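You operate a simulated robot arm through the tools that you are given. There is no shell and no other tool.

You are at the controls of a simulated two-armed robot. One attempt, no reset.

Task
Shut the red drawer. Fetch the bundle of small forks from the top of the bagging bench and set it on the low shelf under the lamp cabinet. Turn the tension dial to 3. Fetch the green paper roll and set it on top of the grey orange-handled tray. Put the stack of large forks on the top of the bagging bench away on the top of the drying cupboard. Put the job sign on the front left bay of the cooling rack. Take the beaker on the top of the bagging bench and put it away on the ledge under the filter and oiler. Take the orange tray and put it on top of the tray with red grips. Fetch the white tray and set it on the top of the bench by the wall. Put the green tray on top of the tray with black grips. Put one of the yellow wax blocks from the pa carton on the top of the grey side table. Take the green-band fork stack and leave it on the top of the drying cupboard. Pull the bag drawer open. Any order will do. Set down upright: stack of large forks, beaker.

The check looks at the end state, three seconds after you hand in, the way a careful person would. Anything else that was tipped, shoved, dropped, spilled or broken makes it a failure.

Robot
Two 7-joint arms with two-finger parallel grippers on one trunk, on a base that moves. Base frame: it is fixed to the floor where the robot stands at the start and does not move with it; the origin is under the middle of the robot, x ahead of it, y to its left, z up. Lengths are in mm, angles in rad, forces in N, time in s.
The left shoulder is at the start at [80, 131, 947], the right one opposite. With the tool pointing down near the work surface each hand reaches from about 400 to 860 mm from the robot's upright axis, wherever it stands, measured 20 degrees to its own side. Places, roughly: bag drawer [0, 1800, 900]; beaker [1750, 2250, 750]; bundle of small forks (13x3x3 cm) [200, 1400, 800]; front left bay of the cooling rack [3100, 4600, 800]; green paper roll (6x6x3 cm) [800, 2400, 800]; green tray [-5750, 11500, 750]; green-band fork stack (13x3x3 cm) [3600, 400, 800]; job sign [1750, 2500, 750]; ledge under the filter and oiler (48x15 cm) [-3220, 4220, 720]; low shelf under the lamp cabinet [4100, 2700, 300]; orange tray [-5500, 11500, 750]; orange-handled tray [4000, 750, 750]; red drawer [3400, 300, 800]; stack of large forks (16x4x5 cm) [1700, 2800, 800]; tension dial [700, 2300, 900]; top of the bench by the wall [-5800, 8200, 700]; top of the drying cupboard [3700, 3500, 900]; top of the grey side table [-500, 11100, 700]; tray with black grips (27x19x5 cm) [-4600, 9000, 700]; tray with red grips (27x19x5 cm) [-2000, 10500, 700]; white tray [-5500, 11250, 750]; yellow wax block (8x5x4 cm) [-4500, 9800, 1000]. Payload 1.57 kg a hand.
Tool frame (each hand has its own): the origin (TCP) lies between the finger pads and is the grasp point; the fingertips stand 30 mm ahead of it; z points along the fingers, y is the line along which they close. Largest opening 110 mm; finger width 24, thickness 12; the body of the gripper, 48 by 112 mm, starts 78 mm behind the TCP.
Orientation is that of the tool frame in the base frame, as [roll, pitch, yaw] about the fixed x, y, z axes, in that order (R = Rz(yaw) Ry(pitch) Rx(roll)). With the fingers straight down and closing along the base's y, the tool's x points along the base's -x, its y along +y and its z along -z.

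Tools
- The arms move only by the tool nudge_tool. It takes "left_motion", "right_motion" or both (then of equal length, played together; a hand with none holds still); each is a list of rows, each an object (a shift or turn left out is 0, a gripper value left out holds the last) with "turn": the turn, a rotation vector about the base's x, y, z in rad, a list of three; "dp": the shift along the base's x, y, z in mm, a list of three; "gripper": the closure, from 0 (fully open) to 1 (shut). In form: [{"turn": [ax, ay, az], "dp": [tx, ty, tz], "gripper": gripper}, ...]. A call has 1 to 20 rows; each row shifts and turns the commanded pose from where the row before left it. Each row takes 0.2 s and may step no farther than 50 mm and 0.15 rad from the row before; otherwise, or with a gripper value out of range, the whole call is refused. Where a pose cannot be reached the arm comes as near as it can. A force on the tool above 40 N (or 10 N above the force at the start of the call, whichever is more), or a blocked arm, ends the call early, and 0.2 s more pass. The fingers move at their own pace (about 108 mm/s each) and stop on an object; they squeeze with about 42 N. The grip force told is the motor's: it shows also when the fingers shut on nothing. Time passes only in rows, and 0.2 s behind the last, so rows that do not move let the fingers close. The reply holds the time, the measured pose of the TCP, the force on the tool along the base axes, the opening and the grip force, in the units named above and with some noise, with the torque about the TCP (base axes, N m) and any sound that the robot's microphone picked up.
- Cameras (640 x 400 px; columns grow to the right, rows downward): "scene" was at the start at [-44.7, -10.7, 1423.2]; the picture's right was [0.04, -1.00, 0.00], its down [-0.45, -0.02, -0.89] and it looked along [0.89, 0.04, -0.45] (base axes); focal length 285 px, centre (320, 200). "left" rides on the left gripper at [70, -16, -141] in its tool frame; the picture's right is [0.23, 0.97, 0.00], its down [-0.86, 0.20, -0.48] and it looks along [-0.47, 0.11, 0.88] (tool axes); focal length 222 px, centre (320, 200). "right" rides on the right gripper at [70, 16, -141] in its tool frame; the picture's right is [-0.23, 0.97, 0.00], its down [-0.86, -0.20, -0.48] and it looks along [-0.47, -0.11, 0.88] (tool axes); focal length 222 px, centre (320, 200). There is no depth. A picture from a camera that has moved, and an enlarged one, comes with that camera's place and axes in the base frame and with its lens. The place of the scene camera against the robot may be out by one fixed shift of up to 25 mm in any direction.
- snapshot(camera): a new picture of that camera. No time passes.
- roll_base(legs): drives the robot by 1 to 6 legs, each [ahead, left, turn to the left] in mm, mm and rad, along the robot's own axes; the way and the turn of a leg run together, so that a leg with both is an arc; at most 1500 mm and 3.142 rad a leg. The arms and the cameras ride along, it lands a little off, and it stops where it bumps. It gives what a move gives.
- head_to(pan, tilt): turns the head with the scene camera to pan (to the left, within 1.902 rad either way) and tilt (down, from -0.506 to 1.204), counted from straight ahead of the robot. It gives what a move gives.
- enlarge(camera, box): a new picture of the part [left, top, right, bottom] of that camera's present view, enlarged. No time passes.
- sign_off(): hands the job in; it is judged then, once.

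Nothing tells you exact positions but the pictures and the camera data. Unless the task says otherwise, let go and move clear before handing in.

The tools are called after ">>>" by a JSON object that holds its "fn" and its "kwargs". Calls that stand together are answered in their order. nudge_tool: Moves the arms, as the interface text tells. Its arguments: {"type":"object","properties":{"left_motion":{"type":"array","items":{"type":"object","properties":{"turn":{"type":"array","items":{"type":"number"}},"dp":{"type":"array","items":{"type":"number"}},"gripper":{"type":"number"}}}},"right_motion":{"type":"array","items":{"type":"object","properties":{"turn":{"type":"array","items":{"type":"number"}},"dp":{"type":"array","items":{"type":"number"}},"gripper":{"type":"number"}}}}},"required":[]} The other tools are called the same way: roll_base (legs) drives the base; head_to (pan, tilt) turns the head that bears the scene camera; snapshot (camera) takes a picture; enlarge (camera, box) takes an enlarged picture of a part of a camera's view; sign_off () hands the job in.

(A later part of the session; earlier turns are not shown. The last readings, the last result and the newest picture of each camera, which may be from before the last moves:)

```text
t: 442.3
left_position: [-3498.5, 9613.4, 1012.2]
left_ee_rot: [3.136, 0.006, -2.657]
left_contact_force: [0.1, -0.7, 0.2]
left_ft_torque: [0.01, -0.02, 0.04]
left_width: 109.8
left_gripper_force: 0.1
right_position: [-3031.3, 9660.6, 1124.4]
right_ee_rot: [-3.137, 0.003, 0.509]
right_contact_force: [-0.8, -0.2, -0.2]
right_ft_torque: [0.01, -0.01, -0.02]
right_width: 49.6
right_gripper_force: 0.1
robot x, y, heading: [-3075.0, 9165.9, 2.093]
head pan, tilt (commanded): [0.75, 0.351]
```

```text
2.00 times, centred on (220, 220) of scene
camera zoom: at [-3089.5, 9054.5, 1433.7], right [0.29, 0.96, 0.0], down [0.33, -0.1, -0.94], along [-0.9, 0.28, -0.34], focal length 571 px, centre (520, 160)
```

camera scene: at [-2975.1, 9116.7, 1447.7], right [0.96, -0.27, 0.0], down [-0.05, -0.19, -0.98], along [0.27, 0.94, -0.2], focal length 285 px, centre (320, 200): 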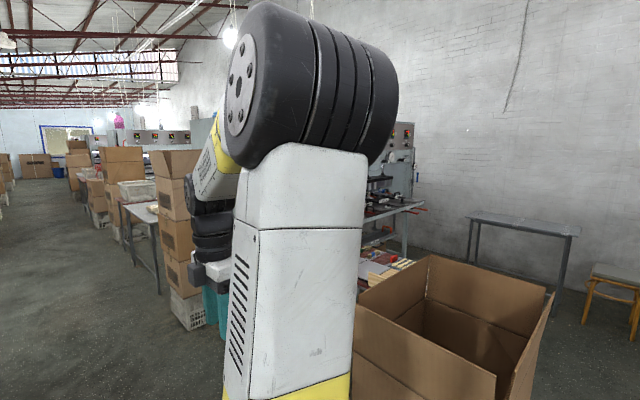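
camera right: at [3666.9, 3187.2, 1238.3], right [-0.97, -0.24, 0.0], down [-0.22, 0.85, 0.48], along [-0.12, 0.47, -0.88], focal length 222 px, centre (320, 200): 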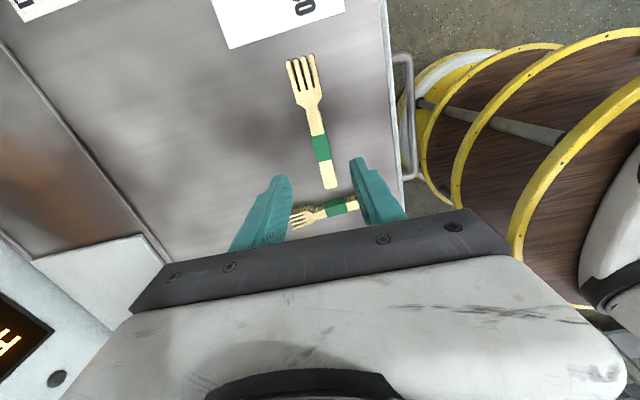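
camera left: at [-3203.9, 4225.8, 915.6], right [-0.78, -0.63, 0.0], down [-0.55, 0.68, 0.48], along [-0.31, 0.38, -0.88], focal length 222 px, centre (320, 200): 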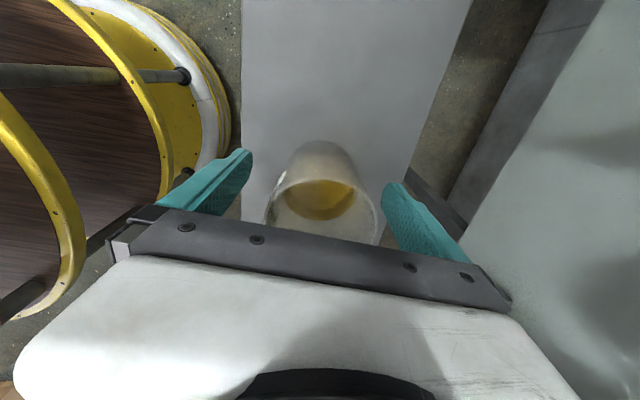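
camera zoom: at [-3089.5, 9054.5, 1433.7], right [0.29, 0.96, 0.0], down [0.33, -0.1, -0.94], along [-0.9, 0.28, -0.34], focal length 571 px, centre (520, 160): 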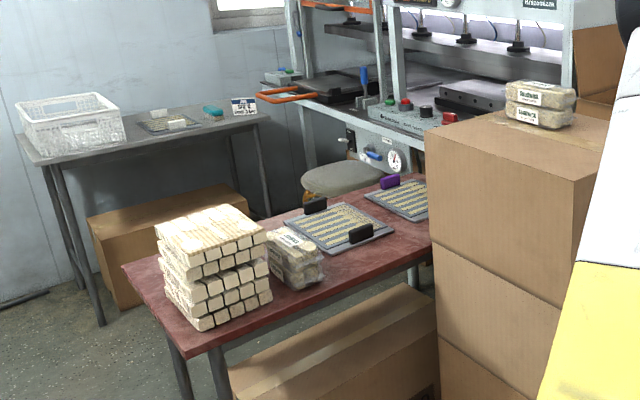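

The black-grip tray lies on the red table to my left. Now I drive further up the aisle to find the orange, white and green trays.

>>> {"fn": "roll_base", "kwargs": {"legs": [[0, -60, -0.035], [1400, 0, 0]]}}

>>> {"fn": "head_to", "kwargs": {"pan": 0.8, "tilt": 0.25}}

>>> {"fn": "snapshot", "kwargs": {"camera": "scene"}}

>>> {"fn": "head_to", "kwargs": {"pan": 0.2, "tilt": 0.25}}

>>> {"fn": "snapshot", "kwargs": {"camera": "scene"}}

```text
t: 449.9
left_position: [-4065.7, 10925.8, 1012.5]
left_ee_rot: [3.136, 0.006, -2.715]
left_contact_force: [0.0, -0.3, 0.0]
left_ft_torque: [-0.04, 0.01, 0.0]
left_width: 110.1
left_gripper_force: 0.1
right_position: [-3596.7, 10945.6, 1125.7]
right_ee_rot: [-3.138, 0.004, 0.45]
right_contact_force: [-0.6, 0.2, -0.2]
right_ft_torque: [0.0, -0.01, -0.01]
right_width: 49.3
right_gripper_force: 0.0
robot x, y, heading: [-3673.1, 10450.2, 2.031]
head pan, tilt (commanded): [0.75, 0.351]
```

```text
t: 450.6
left_position: [-4064.5, 10925.0, 1012.3]
left_ee_rot: [3.136, 0.005, -2.714]
left_contact_force: [-0.1, -0.2, 0.1]
left_ft_torque: [0.02, 0.08, 0.04]
left_width: 110.0
left_gripper_force: 0.1
right_position: [-3595.9, 10945.5, 1126.5]
right_ee_rot: [-3.138, 0.002, 0.452]
right_contact_force: [-0.9, -0.5, -0.5]
right_ft_torque: [0.02, -0.03, -0.02]
right_width: 49.6
right_gripper_force: 0.0
robot x, y, heading: [-3667.2, 10446.8, 2.034]
head pan, tilt (commanded): [0.799, 0.25]
```

```text
taken
camera scene: at [-3691.9, 10339.4, 1443.1], right [0.3, 0.95, 0.0], down [0.24, -0.08, -0.97], along [-0.92, 0.29, -0.25], focal length 285 px, centre (320, 200)
```

scene: 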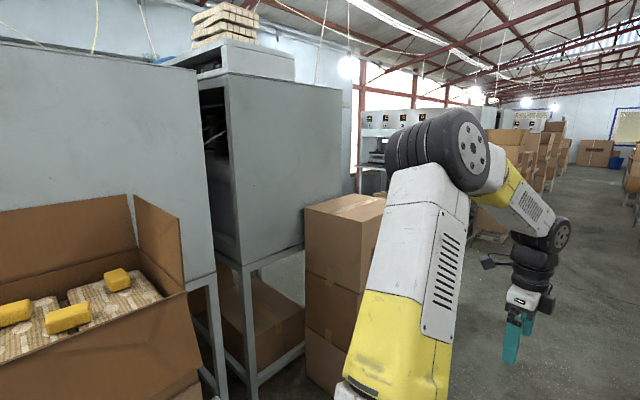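

```text
t: 451.6
left_position: [-4065.3, 10925.6, 1011.5]
left_ee_rot: [3.136, 0.005, -2.715]
left_contact_force: [-0.1, 0.1, 0.1]
left_ft_torque: [0.02, -0.02, 0.0]
left_width: 110.0
left_gripper_force: 0.1
right_position: [-3597.2, 10946.6, 1125.3]
right_ee_rot: [-3.138, 0.005, 0.45]
right_contact_force: [0.4, -0.4, -1.0]
right_ft_torque: [0.01, -0.01, -0.01]
right_width: 49.1
right_gripper_force: 0.2
robot x, y, heading: [-3672.5, 10448.2, 2.03]
head pan, tilt (commanded): [0.201, 0.25]
```

```text
taken
camera scene: at [-3660.5, 10384.6, 1443.2], right [0.79, 0.62, 0.0], down [0.15, -0.19, -0.97], along [-0.6, 0.76, -0.25], focal length 285 px, centre (320, 200)
```

scene: 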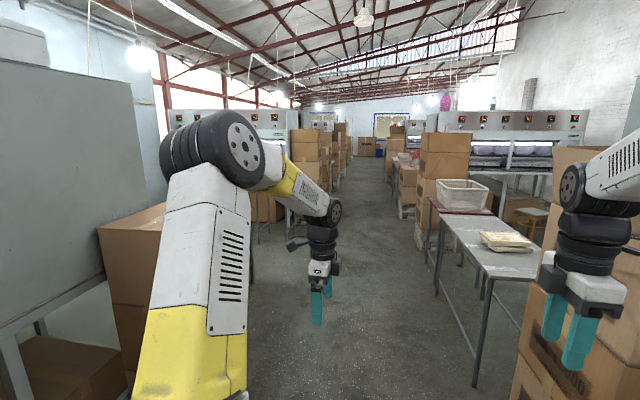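

The carton with four yellow wax blocks is on the left here. Continuing ahead to find the trays.

>>> {"fn": "roll_base", "kwargs": {"legs": [[1300, 60, 0.02]]}}

>>> {"fn": "head_to", "kwargs": {"pan": 1.2, "tilt": 0.3}}

>>> {"fn": "snapshot", "kwargs": {"camera": "scene"}}

>>> {"fn": "head_to", "kwargs": {"pan": 0.6, "tilt": 0.3}}

>>> {"fn": "snapshot", "kwargs": {"camera": "scene"}}

```text
t: 458.3
left_position: [-4770.1, 12069.5, 1012.9]
left_ee_rot: [3.135, 0.005, -2.667]
left_contact_force: [-1.1, -0.4, 0.1]
left_ft_torque: [-0.02, -0.01, 0.02]
left_width: 110.2
left_gripper_force: 0.0
right_position: [-4302.1, 12111.9, 1126.2]
right_ee_rot: [-3.139, 0.003, 0.499]
right_contact_force: [-0.3, 0.4, 0.2]
right_ft_torque: [0.0, 0.03, 0.0]
right_width: 49.3
right_gripper_force: 0.0
robot x, y, heading: [-4352.1, 11614.5, 2.088]
head pan, tilt (commanded): [0.201, 0.25]
```

```text
t: 459.6
left_position: [-4771.1, 12070.0, 1012.8]
left_ee_rot: [3.137, 0.005, -2.667]
left_contact_force: [0.9, -0.2, -0.4]
left_ft_torque: [0.0, 0.0, 0.0]
left_width: 109.7
left_gripper_force: 0.1
right_position: [-4303.2, 12113.5, 1125.0]
right_ee_rot: [-3.139, 0.004, 0.499]
right_contact_force: [0.1, -0.7, -0.1]
right_ft_torque: [-0.02, -0.01, 0.0]
right_width: 49.6
right_gripper_force: 0.0
robot x, y, heading: [-4353.1, 11615.9, 2.085]
head pan, tilt (commanded): [1.201, 0.3]
```

```text
taken
camera scene: at [-4371.6, 11465.3, 1438.4], right [-0.14, 0.99, 0.0], down [0.29, 0.04, -0.96], along [-0.95, -0.13, -0.3], focal length 285 px, centre (320, 200)
```

scene: 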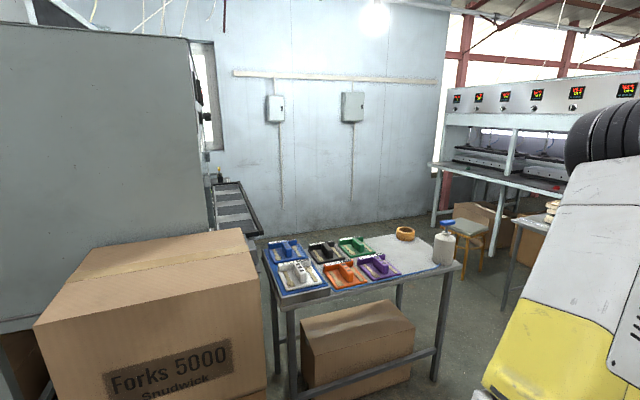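

```text
t: 460.6
left_position: [-4769.9, 12069.2, 1012.9]
left_ee_rot: [3.136, 0.006, -2.667]
left_contact_force: [0.3, 0.4, 0.1]
left_ft_torque: [-0.03, 0.0, -0.01]
left_width: 110.1
left_gripper_force: 0.0
right_position: [-4302.9, 12112.5, 1125.3]
right_ee_rot: [-3.136, 0.004, 0.498]
right_contact_force: [0.4, -0.8, -0.7]
right_ft_torque: [-0.01, 0.0, 0.0]
right_width: 49.4
right_gripper_force: 0.0
robot x, y, heading: [-4353.9, 11615.9, 2.082]
head pan, tilt (commanded): [0.6, 0.3]
```

```text
taken
camera scene: at [-4362.9, 11519.6, 1438.4], right [0.44, 0.9, 0.0], down [0.27, -0.13, -0.96], along [-0.86, 0.42, -0.3], focal length 285 px, centre (320, 200)
```

scene: 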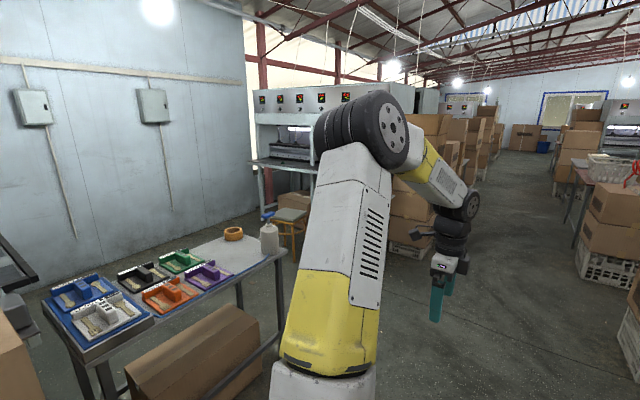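

The colored trays (blue, black, green, white, orange, purple) are on the table to my left. I'll zoom in.

>>> {"fn": "head_to", "kwargs": {"pan": 1.1, "tilt": 0.45}}

>>> {"fn": "enlarge", "kwargs": {"camera": "scene", "box": [220, 130, 440, 270]}}

```text
t: 461.5
left_position: [-4770.6, 12070.6, 1012.8]
left_ee_rot: [3.138, 0.003, -2.665]
left_contact_force: [0.9, -0.4, -0.2]
left_ft_torque: [-0.02, -0.02, -0.01]
left_width: 110.0
left_gripper_force: 0.1
right_position: [-4303.3, 12112.6, 1125.3]
right_ee_rot: [-3.137, 0.003, 0.497]
right_contact_force: [0.3, -0.9, -0.4]
right_ft_torque: [-0.02, 0.01, -0.03]
right_width: 49.5
right_gripper_force: 0.1
robot x, y, heading: [-4352.3, 11616.8, 2.08]
head pan, tilt (commanded): [1.1, 0.45]
```

```text
2.86 times, centred on (330, 200) of scene
camera zoom: at [-4371.0, 11474.7, 1424.5], right [-0.04, 1.0, 0.0], down [0.43, 0.02, -0.9], along [-0.9, -0.03, -0.44], focal length 815 px, centre (291, 200)
```

zoom: 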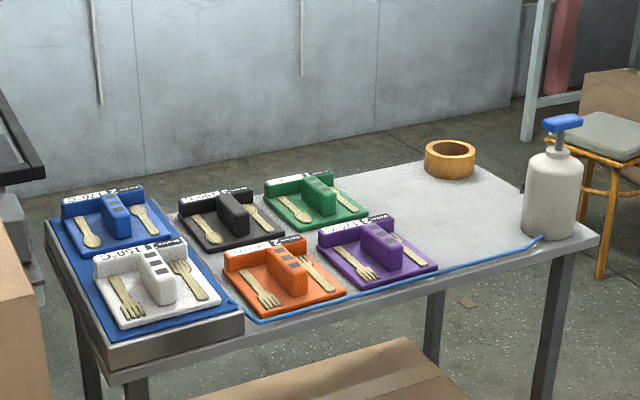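

>>> {"fn": "roll_base", "kwargs": {"legs": [[550, 0, 0], [0, 0, 1.53]]}}

>>> {"fn": "head_to", "kwargs": {"pan": 0.0, "tilt": 0.4}}

>>> {"fn": "snapshot", "kwargs": {"camera": "scene"}}

```text
t: 468.3
left_position: [-5099.8, 11700.3, 1012.1]
left_ee_rot: [3.137, 0.006, -1.168]
left_contact_force: [0.1, 0.3, 0.2]
left_ft_torque: [-0.01, -0.01, -0.02]
left_width: 109.7
left_gripper_force: 0.1
right_position: [-5109.2, 12169.2, 1125.2]
right_ee_rot: [-3.14, 0.004, 1.997]
right_contact_force: [-0.6, -0.2, -0.7]
right_ft_torque: [0.02, 0.0, -0.01]
right_width: 49.5
right_gripper_force: 0.1
robot x, y, heading: [-4618.0, 12086.8, -2.702]
head pan, tilt (commanded): [1.1, 0.45]
```

```text
t: 469.6
left_position: [-5100.1, 11699.3, 1012.2]
left_ee_rot: [3.137, 0.004, -1.168]
left_contact_force: [0.0, 0.2, -0.7]
left_ft_torque: [0.0, 0.0, -0.03]
left_width: 110.0
left_gripper_force: 0.1
right_position: [-5109.5, 12168.5, 1124.9]
right_ee_rot: [-3.137, 0.004, 1.997]
right_contact_force: [-0.3, 0.1, -0.4]
right_ft_torque: [0.0, 0.0, 0.01]
right_width: 49.6
right_gripper_force: 0.0
robot x, y, heading: [-4614.2, 12086.8, -2.703]
head pan, tilt (commanded): [0.0, 0.4]
```

```text
taken
camera scene: at [-4570.2, 12090.0, 1429.2], right [-0.43, 0.91, 0.0], down [0.35, 0.17, -0.92], along [-0.83, -0.39, -0.39], focal length 285 px, centre (320, 200)
```

scene: 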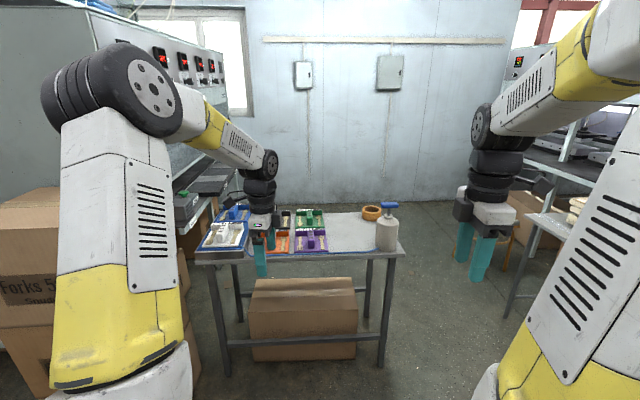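

>>> {"fn": "roll_base", "kwargs": {"legs": [[0, 0, 0.048], [420, 0, 0]]}}

>>> {"fn": "head_to", "kwargs": {"pan": 0.15, "tilt": 0.65}}

>>> {"fn": "snapshot", "kwargs": {"camera": "scene"}}

>>> {"fn": "snapshot", "kwargs": {"camera": "left"}}

```text
t: 472.6
left_position: [-5441.6, 11479.0, 1011.8]
left_ee_rot: [3.136, 0.008, -1.113]
left_contact_force: [-0.3, -0.6, 0.0]
left_ft_torque: [0.02, 0.0, 0.03]
left_width: 110.1
left_gripper_force: 0.0
right_position: [-5475.5, 11948.6, 1125.0]
right_ee_rot: [-3.139, 0.003, 2.051]
right_contact_force: [0.4, -0.4, 0.4]
right_ft_torque: [-0.01, -0.01, -0.04]
right_width: 49.6
right_gripper_force: 0.1
robot x, y, heading: [-4983.3, 11891.5, -2.652]
head pan, tilt (commanded): [0.0, 0.4]
```

```text
t: 473.3
left_position: [-5441.1, 11479.6, 1013.1]
left_ee_rot: [3.135, 0.005, -1.114]
left_contact_force: [-0.5, -0.4, 0.2]
left_ft_torque: [-0.01, 0.01, 0.01]
left_width: 110.2
left_gripper_force: 0.0
right_position: [-5476.3, 11949.0, 1125.8]
right_ee_rot: [-3.138, 0.004, 2.05]
right_contact_force: [-0.2, -0.1, -0.1]
right_ft_torque: [0.0, 0.03, 0.03]
right_width: 49.3
right_gripper_force: 0.0
robot x, y, heading: [-4977.1, 11888.0, -2.648]
head pan, tilt (commanded): [0.15, 0.649]
```

```text
taken
camera scene: at [-4922.2, 11890.4, 1406.7], right [-0.6, 0.8, 0.0], down [0.48, 0.36, -0.8], along [-0.64, -0.48, -0.6], focal length 285 px, centre (320, 200)
```

scene: 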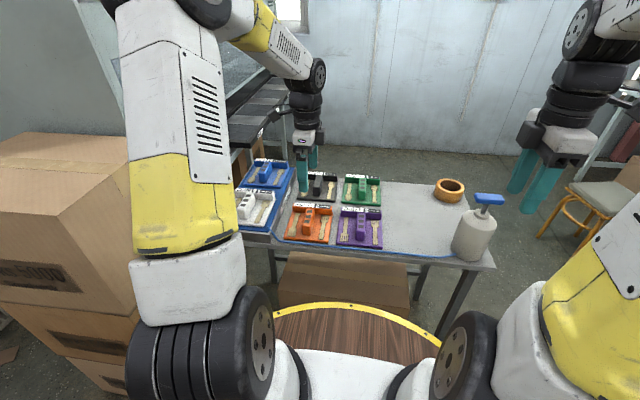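

```text
taken
camera left: at [-5395.5, 11423.3, 1153.1], right [-0.77, -0.63, 0.0], down [-0.55, 0.68, 0.48], along [-0.31, 0.37, -0.88], focal length 222 px, centre (320, 200)
```

left: 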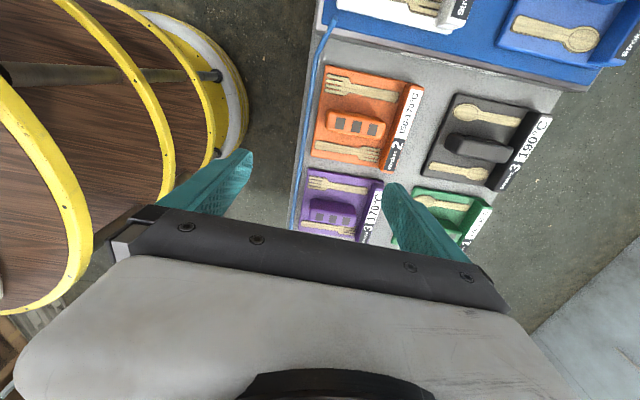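

>>> {"fn": "enlarge", "kwargs": {"camera": "scene", "box": [230, 140, 400, 260]}}

>>> {"fn": "enlarge", "kwargs": {"camera": "left", "box": [290, 0, 560, 250]}}

```text
3.33 times, centred on (315, 200) of scene
camera zoom: at [-4922.2, 11890.4, 1406.7], right [-0.6, 0.8, 0.0], down [0.48, 0.36, -0.8], along [-0.64, -0.48, -0.6], focal length 951 px, centre (337, 200)
```

zoom: 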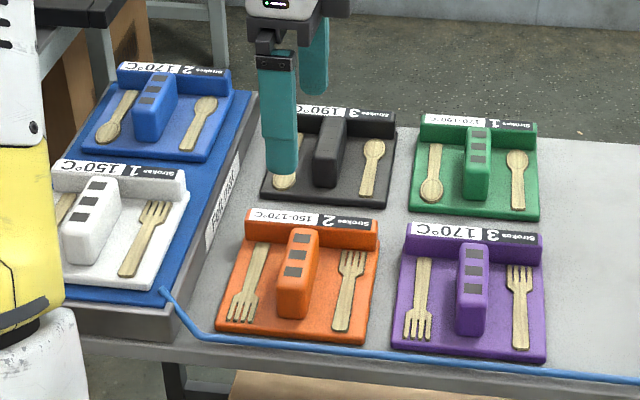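

```text
1.60 times, centred on (425, 125) of left
camera zoom: at [-5395.5, 11423.3, 1153.1], right [-0.77, -0.63, 0.0], down [-0.55, 0.68, 0.48], along [-0.31, 0.37, -0.88], focal length 355 px, centre (152, 320)
```

zoom: 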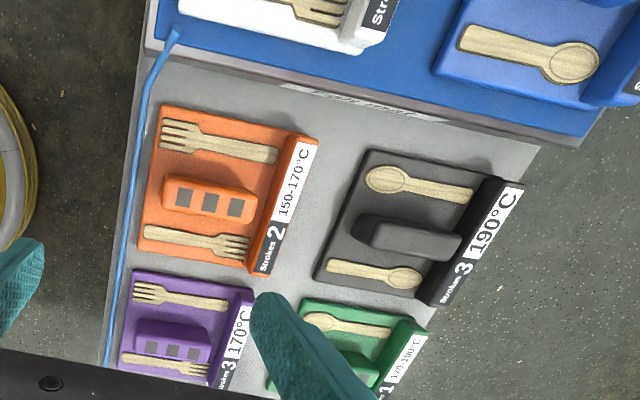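

Each tray has a central grip bar running front-to-back, ideal to pinch. I'll move closer and a bit left, and rotate both hands back to normal so they can straddle the bars.

>>> {"fn": "roll_base", "kwargs": {"legs": [[135, 150, 0]]}}

>>> {"fn": "nudge_tool", "kwargs": {"left_motion": [{"turn": [0, 0, 0.145], "gripper": 0.3}, {"turn": [0, 0, 0.145]}, {"turn": [0, 0, 0.145]}, {"turn": [0, 0, 0.145]}, {"turn": [0, 0, 0.145]}, {"turn": [0, 0, 0.145]}, {"turn": [0, 0, 0.145]}, {"turn": [0, 0, 0.145]}, {"turn": [0, 0, 0.145]}, {"turn": [0, 0, 0.145]}, {"turn": [0, 0, 0.145]}, {}], "right_motion": [{"turn": [0, 0, -0.1425], "gripper": 0.3}, {"turn": [0, 0, -0.1425]}, {"turn": [0, 0, -0.1425]}, {"turn": [0, 0, -0.1425]}, {"turn": [0, 0, -0.1425]}, {"turn": [0, 0, -0.1425]}, {"turn": [0, 0, -0.1425]}, {"turn": [0, 0, -0.1425]}, {"turn": [0, 0, -0.1425]}, {"turn": [0, 0, -0.1425]}, {"turn": [0, 0, -0.1425]}, {}]}}

>>> {"fn": "snapshot", "kwargs": {"camera": "scene"}}

>>> {"fn": "snapshot", "kwargs": {"camera": "left"}}

>>> {"fn": "snapshot", "kwargs": {"camera": "right"}}

```text
t: 474.9
left_position: [-5493.0, 11283.4, 1012.2]
left_ee_rot: [3.136, 0.005, -1.111]
left_contact_force: [0.3, -1.2, 0.8]
left_ft_torque: [-0.01, 0.01, -0.06]
left_width: 109.9
left_gripper_force: 0.0
right_position: [-5528.9, 11750.2, 1125.7]
right_ee_rot: [-3.138, 0.003, 2.054]
right_contact_force: [0.3, 0.3, 0.1]
right_ft_torque: [-0.02, -0.01, 0.01]
right_width: 49.4
right_gripper_force: 0.0
robot x, y, heading: [-5030.0, 11692.8, -2.642]
head pan, tilt (commanded): [0.15, 0.649]
```

```text
t: 477.6
left_position: [-5492.2, 11283.6, 1011.4]
left_ee_rot: [3.136, 0.004, 0.485]
left_contact_force: [-0.2, -0.3, 0.5]
left_ft_torque: [0.0, 0.01, 0.01]
left_width: 76.9
left_gripper_force: 0.1
right_position: [-5530.3, 11750.8, 1125.3]
right_ee_rot: [-3.138, 0.002, 0.484]
right_contact_force: [0.4, 0.2, 0.9]
right_ft_torque: [0.0, -0.01, 0.01]
right_width: 76.9
right_gripper_force: 0.0
robot x, y, heading: [-5032.9, 11696.3, -2.647]
head pan, tilt (commanded): [0.15, 0.649]
```

```text
taken
camera scene: at [-4974.7, 11694.6, 1406.7], right [-0.6, 0.8, 0.0], down [0.48, 0.36, -0.8], along [-0.64, -0.48, -0.6], focal length 285 px, centre (320, 200)
```

scene: 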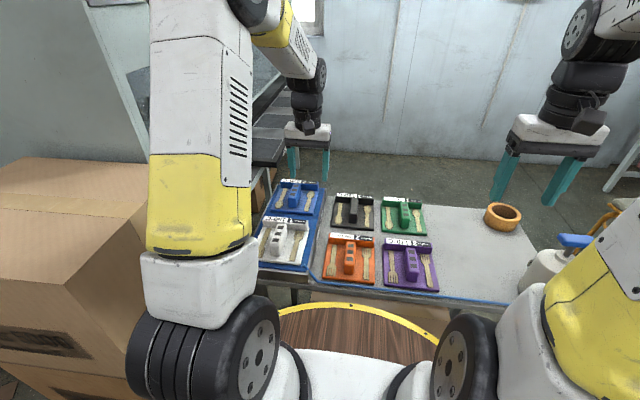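

```text
taken
camera left: at [-5438.8, 11331.2, 1152.9], right [0.66, -0.76, 0.0], down [-0.66, -0.57, 0.48], along [-0.36, -0.32, -0.88], focal length 222 px, centre (320, 200)
```

left: 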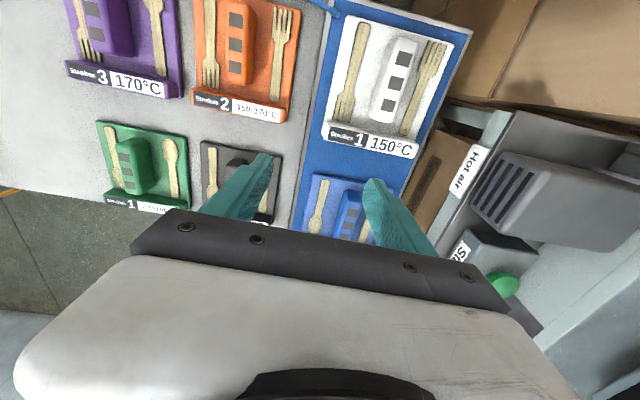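

```text
taken
camera right: at [-5460.9, 11768.3, 1266.5], right [0.25, -0.97, 0.0], down [-0.85, -0.22, 0.48], along [-0.47, -0.12, -0.88], focal length 222 px, centre (320, 200)
```

right: 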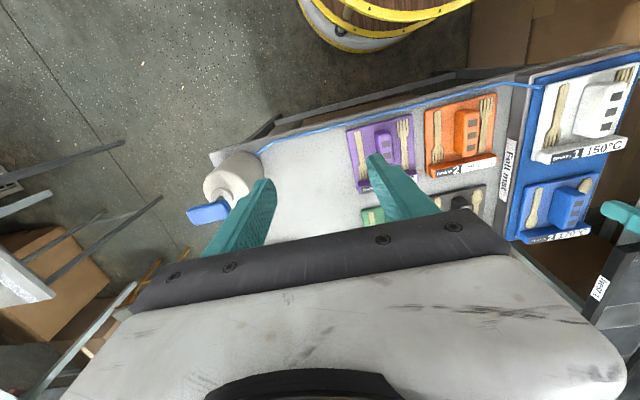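

White tray's grip bar is at about (-5378,11257), top z≈830; orange bar (-5483,11440), green (-5753,11492). First the left hand goes over the white tray's bar.

>>> {"fn": "nudge_tool", "kwargs": {"left_motion": [{"dp": [38, -9, 0], "turn": [0, 0, 0.07], "gripper": 0.4}, {"dp": [38, -9, 0]}, {"dp": [37, -9, -20]}, {"dp": [0, 0, -35]}, {"dp": [0, 0, -35]}, {}]}}

>>> {"fn": "snapshot", "kwargs": {"camera": "left"}}

>>> {"fn": "snapshot", "kwargs": {"camera": "scene"}}

```text
t: 478.9
left_position: [-5379.9, 11254.3, 919.3]
left_ee_rot: [3.137, 0.006, 0.553]
left_contact_force: [0.3, 0.1, -0.9]
left_ft_torque: [0.01, -0.03, -0.01]
left_width: 66.0
left_gripper_force: 0.1
right_position: [-5529.6, 11751.2, 1124.7]
right_ee_rot: [-3.138, 0.003, 0.486]
right_contact_force: [0.5, 0.0, -0.7]
right_ft_torque: [-0.01, -0.01, 0.01]
right_width: 77.0
right_gripper_force: 0.0
robot x, y, heading: [-5030.9, 11692.2, -2.648]
head pan, tilt (commanded): [0.15, 0.649]
```

```text
taken
camera left: at [-5329.1, 11305.9, 1060.6], right [0.71, -0.71, 0.0], down [-0.62, -0.62, 0.48], along [-0.34, -0.34, -0.88], focal length 222 px, centre (320, 200)
```

left: 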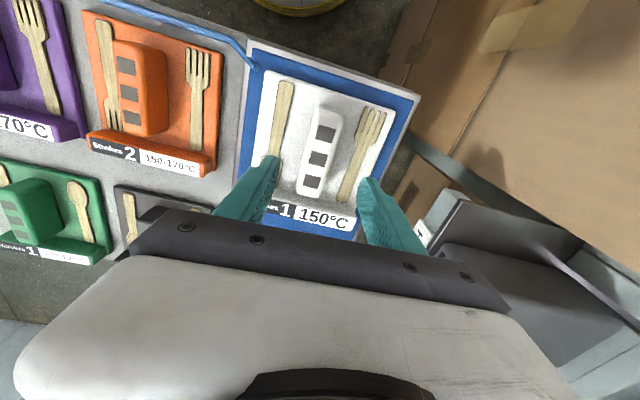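

```text
taken
camera scene: at [-4974.7, 11694.6, 1406.7], right [-0.6, 0.8, 0.0], down [0.48, 0.36, -0.8], along [-0.64, -0.48, -0.6], focal length 285 px, centre (320, 200)
```

scene: 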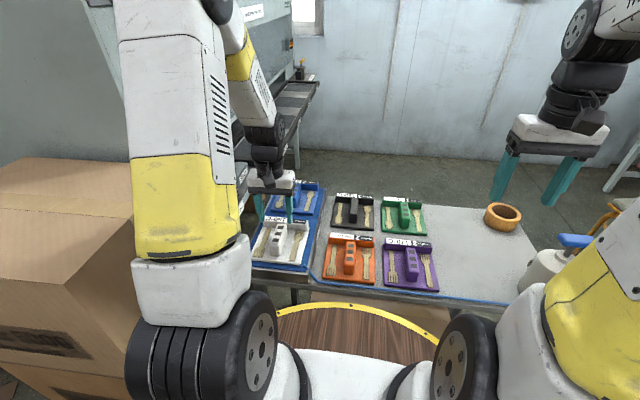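

Centred on the white bar. I'll narrow the opening a little and descend to z≈833, then grip.

>>> {"fn": "nudge_tool", "kwargs": {"left_motion": [{"dp": [0, 0, -25], "gripper": 0.52}, {"dp": [0, 0, -25]}, {"dp": [0, 0, -20]}, {"dp": [0, 0, -14]}, {}]}}

>>> {"fn": "snapshot", "kwargs": {"camera": "left"}}

>>> {"fn": "enlarge", "kwargs": {"camera": "scene", "box": [230, 160, 350, 290]}}

```text
t: 480.1
left_position: [-5379.5, 11256.1, 836.5]
left_ee_rot: [3.136, 0.007, 0.552]
left_contact_force: [0.2, -0.4, 0.2]
left_ft_torque: [0.02, 0.0, -0.02]
left_width: 52.8
left_gripper_force: 0.0
right_position: [-5529.7, 11752.0, 1125.4]
right_ee_rot: [-3.139, 0.003, 0.485]
right_contact_force: [0.0, -1.1, -1.2]
right_ft_torque: [-0.02, 0.01, 0.04]
right_width: 76.9
right_gripper_force: 0.1
robot x, y, heading: [-5033.6, 11695.7, -2.647]
head pan, tilt (commanded): [0.15, 0.649]
```

```text
taken
camera left: at [-5329.0, 11307.1, 977.4], right [0.71, -0.71, 0.0], down [-0.62, -0.62, 0.48], along [-0.34, -0.34, -0.88], focal length 222 px, centre (320, 200)
```

left: 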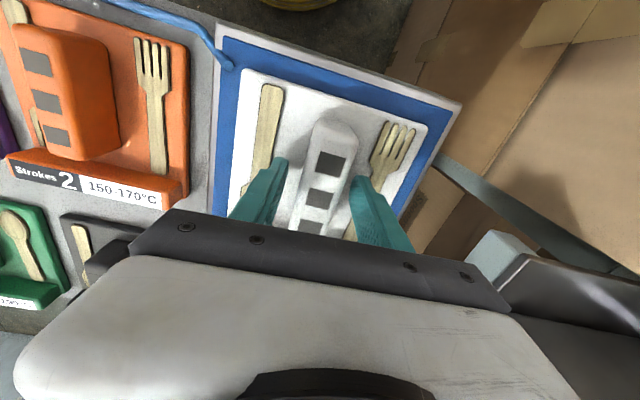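

```text
3.08 times, centred on (290, 225) of scene
camera zoom: at [-4974.7, 11694.6, 1406.7], right [-0.6, 0.8, 0.0], down [0.48, 0.36, -0.8], along [-0.64, -0.48, -0.6], focal length 878 px, centre (412, 123)
```

zoom: 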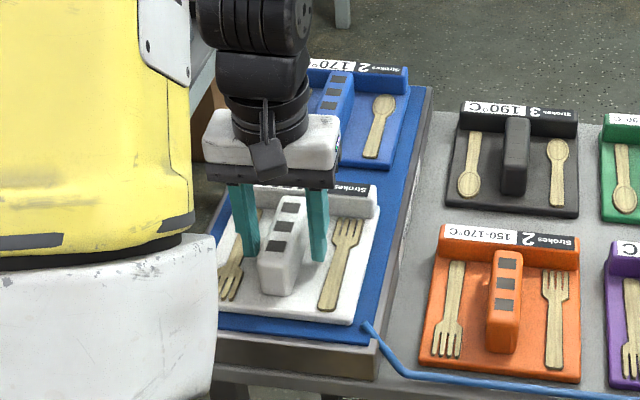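

>>> {"fn": "nudge_tool", "kwargs": {"left_motion": [{"dp": [0, 0, -6]}, {"gripper": 0.7}, {"gripper": 1.0}, {}, {}, {}]}}

>>> {"fn": "nudge_tool", "kwargs": {"left_motion": [{"dp": [0, 0, 10]}, {"dp": [0, 0, 20]}, {"dp": [0, 0, 25]}, {"dp": [0, 0, 35]}, {"dp": [0, 0, 40]}, {}]}}

>>> {"fn": "snapshot", "kwargs": {"camera": "left"}}

>>> {"fn": "enlarge", "kwargs": {"camera": "scene", "box": [200, 130, 360, 290]}}

```text
t: 481.6
left_position: [-5380.1, 11257.2, 832.1]
left_ee_rot: [3.137, 0.004, 0.553]
left_contact_force: [0.3, 2.3, 5.4]
left_ft_torque: [0.47, 0.38, -0.29]
left_width: 30.0
left_gripper_force: 39.1
right_position: [-5530.6, 11751.9, 1125.7]
right_ee_rot: [-3.139, 0.004, 0.485]
right_contact_force: [-0.6, 0.3, -0.9]
right_ft_torque: [0.02, -0.02, -0.01]
right_width: 77.1
right_gripper_force: 0.0
robot x, y, heading: [-5031.5, 11693.3, -2.647]
head pan, tilt (commanded): [0.15, 0.649]
```

```text
t: 482.9
left_position: [-5381.9, 11255.7, 965.1]
left_ee_rot: [3.136, 0.005, 0.555]
left_contact_force: [-0.4, 0.0, -3.0]
left_ft_torque: [0.01, -0.1, 0.04]
left_width: 29.6
left_gripper_force: 39.4
right_position: [-5529.1, 11752.2, 1125.5]
right_ee_rot: [-3.138, 0.003, 0.486]
right_contact_force: [-0.2, 0.0, 0.4]
right_ft_torque: [0.0, -0.01, 0.0]
right_width: 76.9
right_gripper_force: 0.1
robot x, y, heading: [-5028.5, 11695.4, -2.647]
head pan, tilt (commanded): [0.15, 0.649]
```

```text
taken
camera left: at [-5330.1, 11306.6, 1104.4], right [0.7, -0.71, 0.0], down [-0.62, -0.62, 0.48], along [-0.34, -0.34, -0.88], focal length 222 px, centre (320, 200)
```

left: 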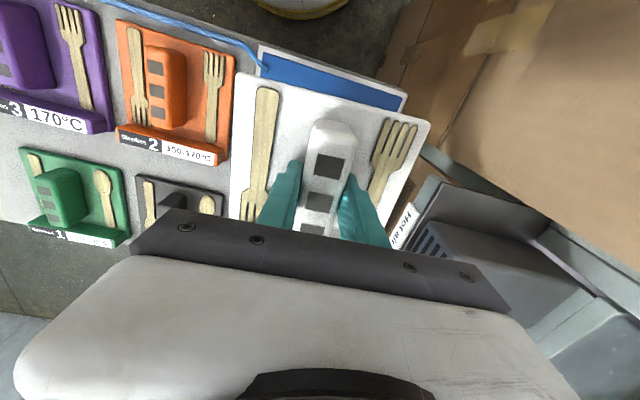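

```text
2.50 times, centred on (280, 210) of scene
camera zoom: at [-4974.8, 11694.5, 1406.7], right [-0.6, 0.8, 0.0], down [0.48, 0.36, -0.8], along [-0.64, -0.48, -0.6], focal length 713 px, centre (420, 175)
```

zoom: 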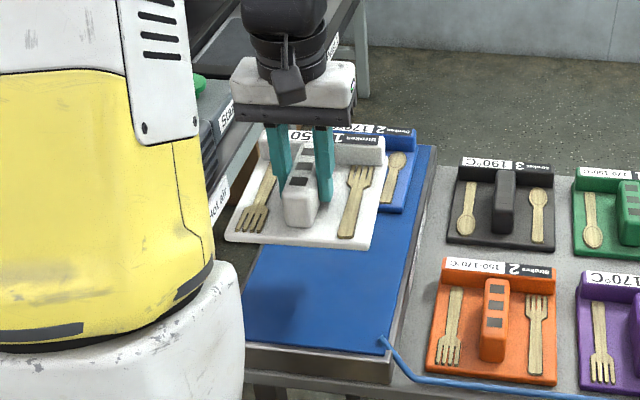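

White tray is up and level. Now the right hand goes over the green tray's bar.

>>> {"fn": "nudge_tool", "kwargs": {"right_motion": [{"dp": [-32, -37, -8], "gripper": 0.45}, {"dp": [-32, -37, -8]}, {"dp": [-32, -37, -8]}, {"dp": [-32, -37, -8]}, {"dp": [-32, -37, -8]}, {"dp": [-32, -37, -8]}, {"dp": [-31, -37, -8]}, {}]}}

>>> {"fn": "snapshot", "kwargs": {"camera": "right"}}

>>> {"fn": "snapshot", "kwargs": {"camera": "scene"}}

```text
t: 484.8
left_position: [-5380.5, 11255.1, 962.9]
left_ee_rot: [3.134, 0.005, 0.554]
left_contact_force: [0.7, 0.0, -2.6]
left_ft_torque: [0.09, -0.03, 0.01]
left_width: 29.6
left_gripper_force: 39.4
right_position: [-5755.2, 11492.9, 1068.8]
right_ee_rot: [-3.138, 0.002, 0.486]
right_contact_force: [0.3, 0.0, -0.4]
right_ft_torque: [0.01, -0.01, 0.02]
right_width: 60.8
right_gripper_force: 0.0
robot x, y, heading: [-5037.7, 11696.9, -2.642]
head pan, tilt (commanded): [0.15, 0.649]
```

```text
taken
camera right: at [-5686.2, 11508.1, 1209.7], right [0.25, -0.97, 0.0], down [-0.85, -0.22, 0.48], along [-0.47, -0.12, -0.88], focal length 222 px, centre (320, 200)
```

right: 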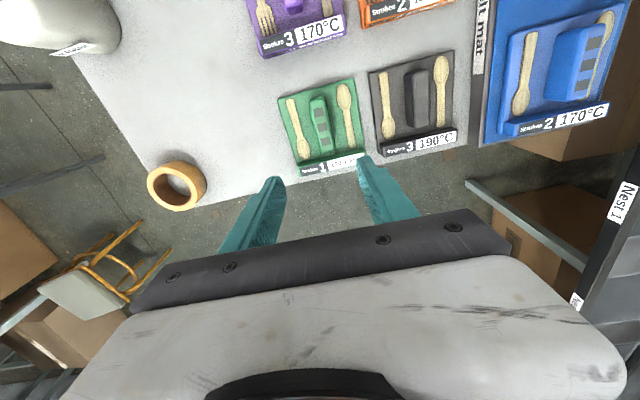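

```text
taken
camera scene: at [-4974.9, 11694.4, 1406.7], right [-0.6, 0.8, 0.0], down [0.48, 0.36, -0.8], along [-0.64, -0.48, -0.6], focal length 285 px, centre (320, 200)
```

scene: 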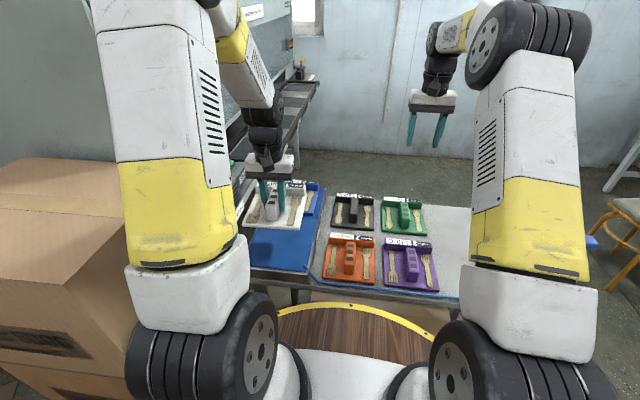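

Centred over the green bar. Rotating slightly and descending.

>>> {"fn": "nudge_tool", "kwargs": {"right_motion": [{"dp": [-4, -3, -40], "turn": [0, 0, -0.05]}, {"dp": [0, 0, -45]}, {"dp": [0, 0, -45]}, {"dp": [0, 0, -40]}, {"dp": [0, 0, -30]}, {}]}}

>>> {"fn": "snapshot", "kwargs": {"camera": "right"}}

```text
t: 486.1
left_position: [-5380.9, 11255.4, 963.5]
left_ee_rot: [3.136, 0.006, 0.554]
left_contact_force: [-0.2, 0.1, -3.3]
left_ft_torque: [0.06, -0.04, 0.02]
left_width: 29.7
left_gripper_force: 39.5
right_position: [-5756.6, 11488.8, 871.2]
right_ee_rot: [-3.137, 0.003, 0.436]
right_contact_force: [1.0, 0.9, -0.1]
right_ft_torque: [0.03, -0.01, -0.02]
right_width: 60.4
right_gripper_force: 0.0
robot x, y, heading: [-5034.2, 11695.2, -2.648]
head pan, tilt (commanded): [0.15, 0.649]
```

```text
taken
camera right: at [-5686.8, 11501.5, 1012.7], right [0.21, -0.98, 0.0], down [-0.86, -0.18, 0.48], along [-0.47, -0.1, -0.88], focal length 222 px, centre (320, 200)
```

right: 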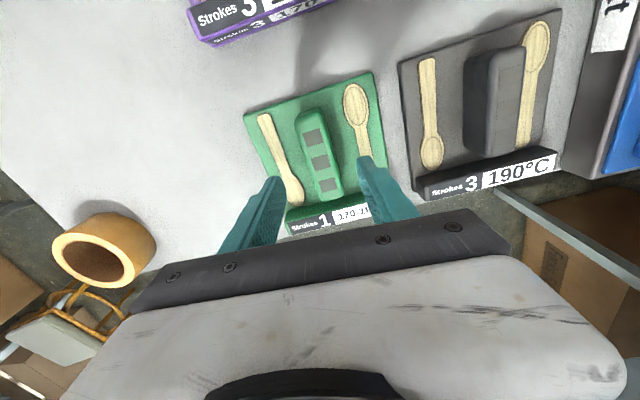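

>>> {"fn": "nudge_tool", "kwargs": {"right_motion": [{"dp": [0, 0, -30], "gripper": 0.52}, {"dp": [0, 0, -30]}, {"dp": [0, 0, -20]}, {}]}}

>>> {"fn": "snapshot", "kwargs": {"camera": "right"}}

```text
t: 487.1
left_position: [-5379.7, 11255.7, 964.6]
left_ee_rot: [3.136, 0.006, 0.554]
left_contact_force: [0.4, 0.0, -2.9]
left_ft_torque: [0.06, -0.06, -0.02]
left_width: 30.0
left_gripper_force: 39.3
right_position: [-5758.9, 11487.5, 789.9]
right_ee_rot: [-3.139, 0.003, 0.435]
right_contact_force: [-1.0, 0.7, -0.2]
right_ft_torque: [-0.01, -0.02, 0.03]
right_width: 52.8
right_gripper_force: 0.1
robot x, y, heading: [-5031.7, 11694.8, -2.648]
head pan, tilt (commanded): [0.15, 0.649]
```

```text
taken
camera right: at [-5688.6, 11501.1, 931.1], right [0.21, -0.98, 0.0], down [-0.86, -0.18, 0.48], along [-0.47, -0.1, -0.88], focal length 222 px, centre (320, 200)
```

right: 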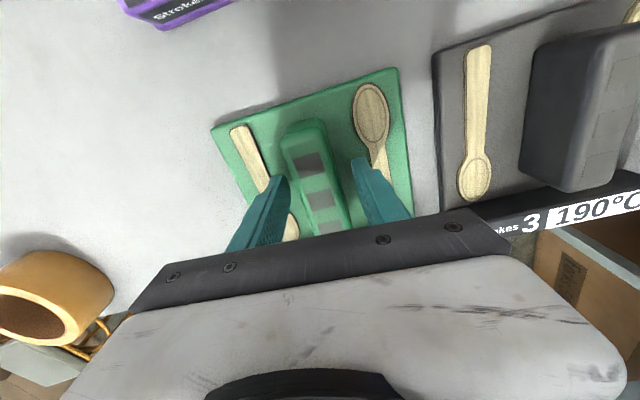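

>>> {"fn": "nudge_tool", "kwargs": {"right_motion": [{"dp": [0, 0, -7]}, {"gripper": 0.7}, {"gripper": 1.0}, {}, {}, {}]}}

>>> {"fn": "nudge_tool", "kwargs": {"right_motion": [{"dp": [0, 0, 10]}, {"dp": [0, 0, 20]}, {"dp": [0, 0, 30]}, {"dp": [0, 0, 40]}, {"dp": [0, 0, 45]}, {"dp": [10, 5, 45]}, {}]}}

>>> {"fn": "snapshot", "kwargs": {"camera": "right"}}

>>> {"fn": "snapshot", "kwargs": {"camera": "scene"}}

```text
t: 488.6
left_position: [-5380.3, 11254.6, 962.4]
left_ee_rot: [3.137, 0.005, 0.553]
left_contact_force: [0.0, 0.2, -3.0]
left_ft_torque: [0.02, -0.08, 0.03]
left_width: 29.9
left_gripper_force: 39.6
right_position: [-5755.8, 11488.0, 782.6]
right_ee_rot: [-3.137, 0.003, 0.435]
right_contact_force: [2.2, 0.1, 1.6]
right_ft_torque: [-0.39, -0.13, 0.22]
right_width: 29.7
right_gripper_force: 38.7
robot x, y, heading: [-5030.3, 11691.9, -2.644]
head pan, tilt (commanded): [0.15, 0.649]
```

```text
t: 490.1
left_position: [-5382.0, 11255.1, 963.7]
left_ee_rot: [3.136, 0.005, 0.554]
left_contact_force: [0.5, 0.0, -4.0]
left_ft_torque: [0.05, -0.08, 0.01]
left_width: 29.9
left_gripper_force: 39.1
right_position: [-5746.6, 11496.4, 972.7]
right_ee_rot: [-3.137, 0.003, 0.437]
right_contact_force: [-1.1, 0.5, -2.6]
right_ft_torque: [0.04, -0.09, 0.04]
right_width: 29.7
right_gripper_force: 38.7
robot x, y, heading: [-5030.4, 11697.1, -2.646]
head pan, tilt (commanded): [0.15, 0.649]
```

```text
taken
camera right: at [-5676.5, 11510.4, 1114.0], right [0.21, -0.98, 0.0], down [-0.86, -0.18, 0.48], along [-0.47, -0.1, -0.88], focal length 222 px, centre (320, 200)
```

right: 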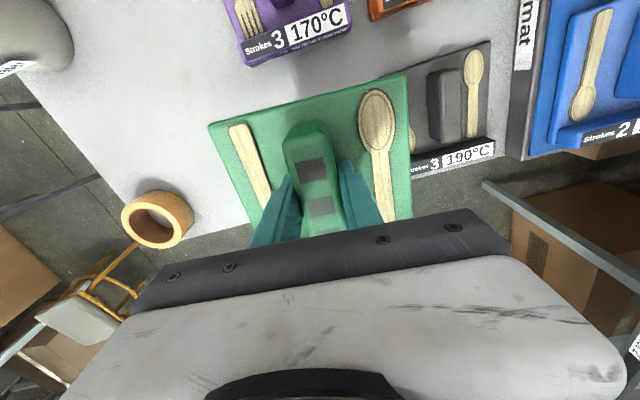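

```text
taken
camera scene: at [-4975.0, 11694.4, 1406.7], right [-0.6, 0.8, 0.0], down [0.48, 0.36, -0.8], along [-0.64, -0.48, -0.6], focal length 285 px, centre (320, 200)
```

scene: 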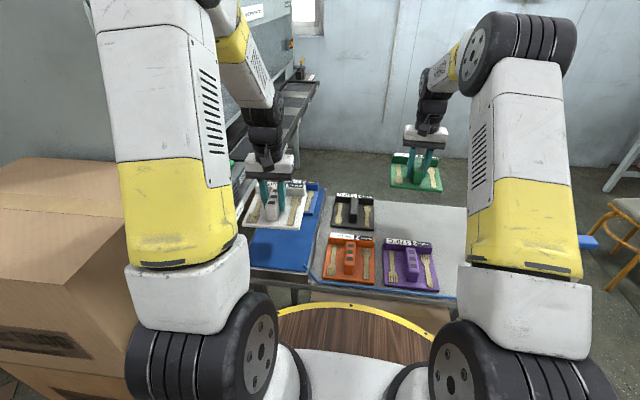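

Both trays are held level. I'll raise and retract them for travel, back into the aisle, turn and drive down to the area by the wall bench.

>>> {"fn": "nudge_tool", "kwargs": {"left_motion": [{"dp": [0, 0, 15]}, {"dp": [0, 0, 20]}, {"dp": [0, 0, 20]}, {"dp": [0, 0, 15]}, {}], "right_motion": [{"dp": [36, 20, 15]}, {"dp": [38, 21, 20]}, {"dp": [38, 21, 20]}, {"dp": [36, 20, 10]}, {}]}}

>>> {"fn": "roll_base", "kwargs": {"legs": [[-570, 0, 0], [0, 0, 1.55]]}}

>>> {"fn": "head_to", "kwargs": {"pan": 0.0, "tilt": 0.2}}

>>> {"fn": "snapshot", "kwargs": {"camera": "scene"}}

```text
t: 491.4
left_position: [-5382.2, 11255.7, 1034.1]
left_ee_rot: [3.136, 0.006, 0.555]
left_contact_force: [0.0, -0.3, -2.5]
left_ft_torque: [0.04, -0.07, -0.01]
left_width: 29.5
left_gripper_force: 39.3
right_position: [-5597.6, 11577.5, 1037.0]
right_ee_rot: [-3.137, 0.003, 0.435]
right_contact_force: [0.7, 0.0, -3.1]
right_ft_torque: [0.01, -0.06, 0.02]
right_width: 29.9
right_gripper_force: 39.4
robot x, y, heading: [-5033.1, 11694.1, -2.644]
head pan, tilt (commanded): [0.15, 0.649]
```

```text
t: 498.4
left_position: [-4094.3, 11614.6, 1032.9]
left_ee_rot: [3.136, 0.006, 2.128]
left_contact_force: [-0.2, 0.1, -2.6]
left_ft_torque: [0.07, 0.06, -0.03]
left_width: 29.6
left_gripper_force: 38.9
right_position: [-4415.1, 11396.3, 1038.1]
right_ee_rot: [-3.137, 0.004, 2.01]
right_contact_force: [0.2, -0.1, -3.5]
right_ft_torque: [0.07, 0.03, -0.02]
right_width: 29.7
right_gripper_force: 38.5
robot x, y, heading: [-4535.3, 11962.5, -1.071]
head pan, tilt (commanded): [0.15, 0.649]
```

```text
t: 499.3
left_position: [-4093.6, 11614.2, 1033.0]
left_ee_rot: [3.137, 0.005, 2.127]
left_contact_force: [-0.5, -0.1, -2.9]
left_ft_torque: [0.09, 0.03, -0.03]
left_width: 29.8
left_gripper_force: 39.0
right_position: [-4414.9, 11395.4, 1038.8]
right_ee_rot: [-3.136, 0.004, 2.012]
right_contact_force: [-0.2, 0.8, -1.9]
right_ft_torque: [0.13, 0.05, 0.05]
right_width: 29.8
right_gripper_force: 38.8
robot x, y, heading: [-4537.7, 11962.4, -1.074]
head pan, tilt (commanded): [0.0, 0.201]
```

```text
taken
camera scene: at [-4553.4, 11988.1, 1447.6], right [-0.88, -0.48, 0.0], down [-0.1, 0.18, -0.98], along [0.47, -0.86, -0.2], focal length 285 px, centre (320, 200)
```

scene: 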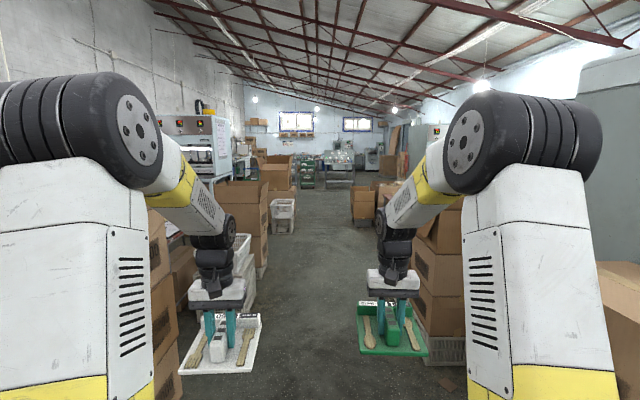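

>>> {"fn": "roll_base", "kwargs": {"legs": [[1400, 0, -0.01]]}}

>>> {"fn": "snapshot", "kwargs": {"camera": "scene"}}

```text
t: 506.4
left_position: [-3453.3, 10335.8, 1033.1]
left_ee_rot: [3.138, 0.004, 2.088]
left_contact_force: [0.6, 0.3, -2.9]
left_ft_torque: [0.07, 0.02, -0.04]
left_width: 29.8
left_gripper_force: 39.2
right_position: [-3782.8, 10130.2, 1039.8]
right_ee_rot: [-3.137, 0.004, 1.971]
right_contact_force: [0.4, 0.2, -3.4]
right_ft_torque: [0.08, 0.02, -0.01]
right_width: 29.7
right_gripper_force: 39.1
robot x, y, heading: [-3879.4, 10704.9, -1.109]
head pan, tilt (commanded): [0.0, 0.201]
```

```text
taken
camera scene: at [-3897.2, 10727.9, 1447.7], right [-0.9, -0.44, 0.0], down [-0.09, 0.18, -0.98], along [0.43, -0.88, -0.2], focal length 285 px, centre (320, 200)
```

scene: 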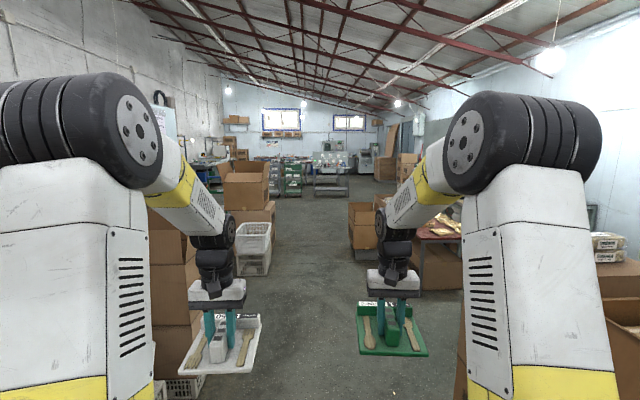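

>>> {"fn": "roll_base", "kwargs": {"legs": [[0, 0, 0.025], [1450, 0, 0]]}}

>>> {"fn": "head_to", "kwargs": {"pan": -0.8, "tilt": 0.3}}

>>> {"fn": "snapshot", "kwargs": {"camera": "scene"}}

```text
t: 513.8
left_position: [-2813.9, 9064.2, 1033.6]
left_ee_rot: [3.138, 0.006, 2.083]
left_contact_force: [-0.1, -1.0, -2.7]
left_ft_torque: [0.06, 0.04, 0.03]
left_width: 29.7
left_gripper_force: 39.5
right_position: [-3143.5, 8862.7, 1037.7]
right_ee_rot: [-3.138, 0.004, 1.965]
right_contact_force: [0.8, 0.2, -2.7]
right_ft_torque: [0.07, 0.0, 0.03]
right_width: 29.8
right_gripper_force: 39.0
robot x, y, heading: [-3237.5, 9431.4, -1.113]
head pan, tilt (commanded): [0.0, 0.201]
```

```text
t: 515.0
left_position: [-2814.1, 9064.6, 1033.1]
left_ee_rot: [3.136, 0.007, 2.081]
left_contact_force: [0.4, -0.7, -2.9]
left_ft_torque: [0.07, 0.06, 0.02]
left_width: 29.9
left_gripper_force: 39.4
right_position: [-3144.5, 8861.6, 1036.8]
right_ee_rot: [-3.137, 0.003, 1.965]
right_contact_force: [-0.3, -0.6, -2.4]
right_ft_torque: [0.09, 0.04, -0.01]
right_width: 29.8
right_gripper_force: 39.1
robot x, y, heading: [-3237.0, 9432.1, -1.118]
head pan, tilt (commanded): [-0.799, 0.3]
```

```text
taken
camera scene: at [-3327.5, 9455.5, 1438.4], right [-0.94, 0.34, 0.0], down [0.1, 0.28, -0.96], along [-0.32, -0.9, -0.3], focal length 285 px, centre (320, 200)
```

scene: 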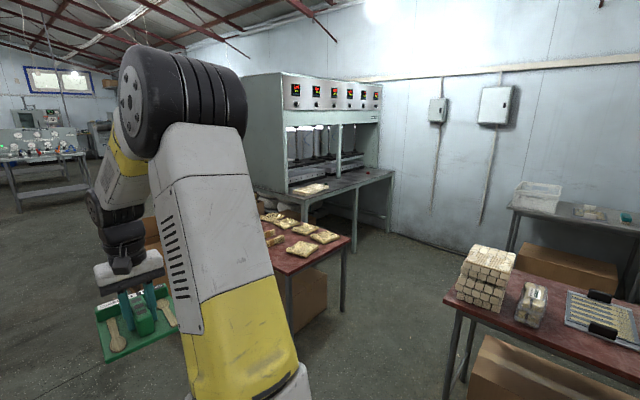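

The bench by the wall lies beyond a gap between two red tables. I'll drive ahead until I'm opposite the gap and turn to face it.

>>> {"fn": "roll_base", "kwargs": {"legs": [[500, 0, 0.03], [0, 0, -1.5]]}}

>>> {"fn": "head_to", "kwargs": {"pan": 0.0, "tilt": 0.4}}

>>> {"fn": "snapshot", "kwargs": {"camera": "scene"}}

```text
t: 521.6
left_position: [-3366.9, 8555.0, 1033.2]
left_ee_rot: [3.136, 0.006, 0.556]
left_contact_force: [-0.6, -0.1, -2.3]
left_ft_torque: [0.05, -0.06, 0.04]
left_width: 29.8
left_gripper_force: 39.4
right_position: [-3582.6, 8874.9, 1038.3]
right_ee_rot: [-3.136, 0.002, 0.437]
right_contact_force: [0.3, 0.2, -3.2]
right_ft_torque: [0.0, -0.07, -0.01]
right_width: 29.5
right_gripper_force: 39.0
robot x, y, heading: [-3015.6, 8996.9, -2.645]
head pan, tilt (commanded): [-0.799, 0.3]
```

```text
t: 522.8
left_position: [-3366.1, 8555.6, 1033.1]
left_ee_rot: [3.136, 0.006, 0.555]
left_contact_force: [-0.1, -0.3, -2.6]
left_ft_torque: [0.06, -0.08, 0.05]
left_width: 29.5
left_gripper_force: 39.2
right_position: [-3582.6, 8874.6, 1038.3]
right_ee_rot: [-3.136, 0.004, 0.439]
right_contact_force: [0.8, -0.4, -2.4]
right_ft_torque: [0.04, -0.08, -0.01]
right_width: 29.7
right_gripper_force: 39.4
robot x, y, heading: [-3014.8, 8997.7, -2.644]
head pan, tilt (commanded): [0.0, 0.4]
```

```text
taken
camera scene: at [-2972.3, 9002.6, 1429.2], right [-0.48, 0.88, 0.0], down [0.34, 0.19, -0.92], along [-0.81, -0.44, -0.39], focal length 285 px, centre (320, 200)
```

scene: 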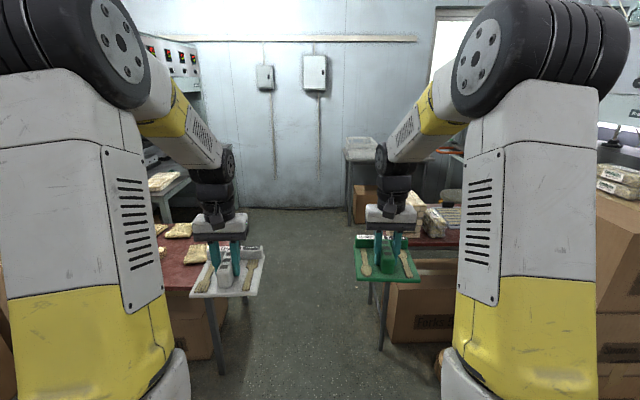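

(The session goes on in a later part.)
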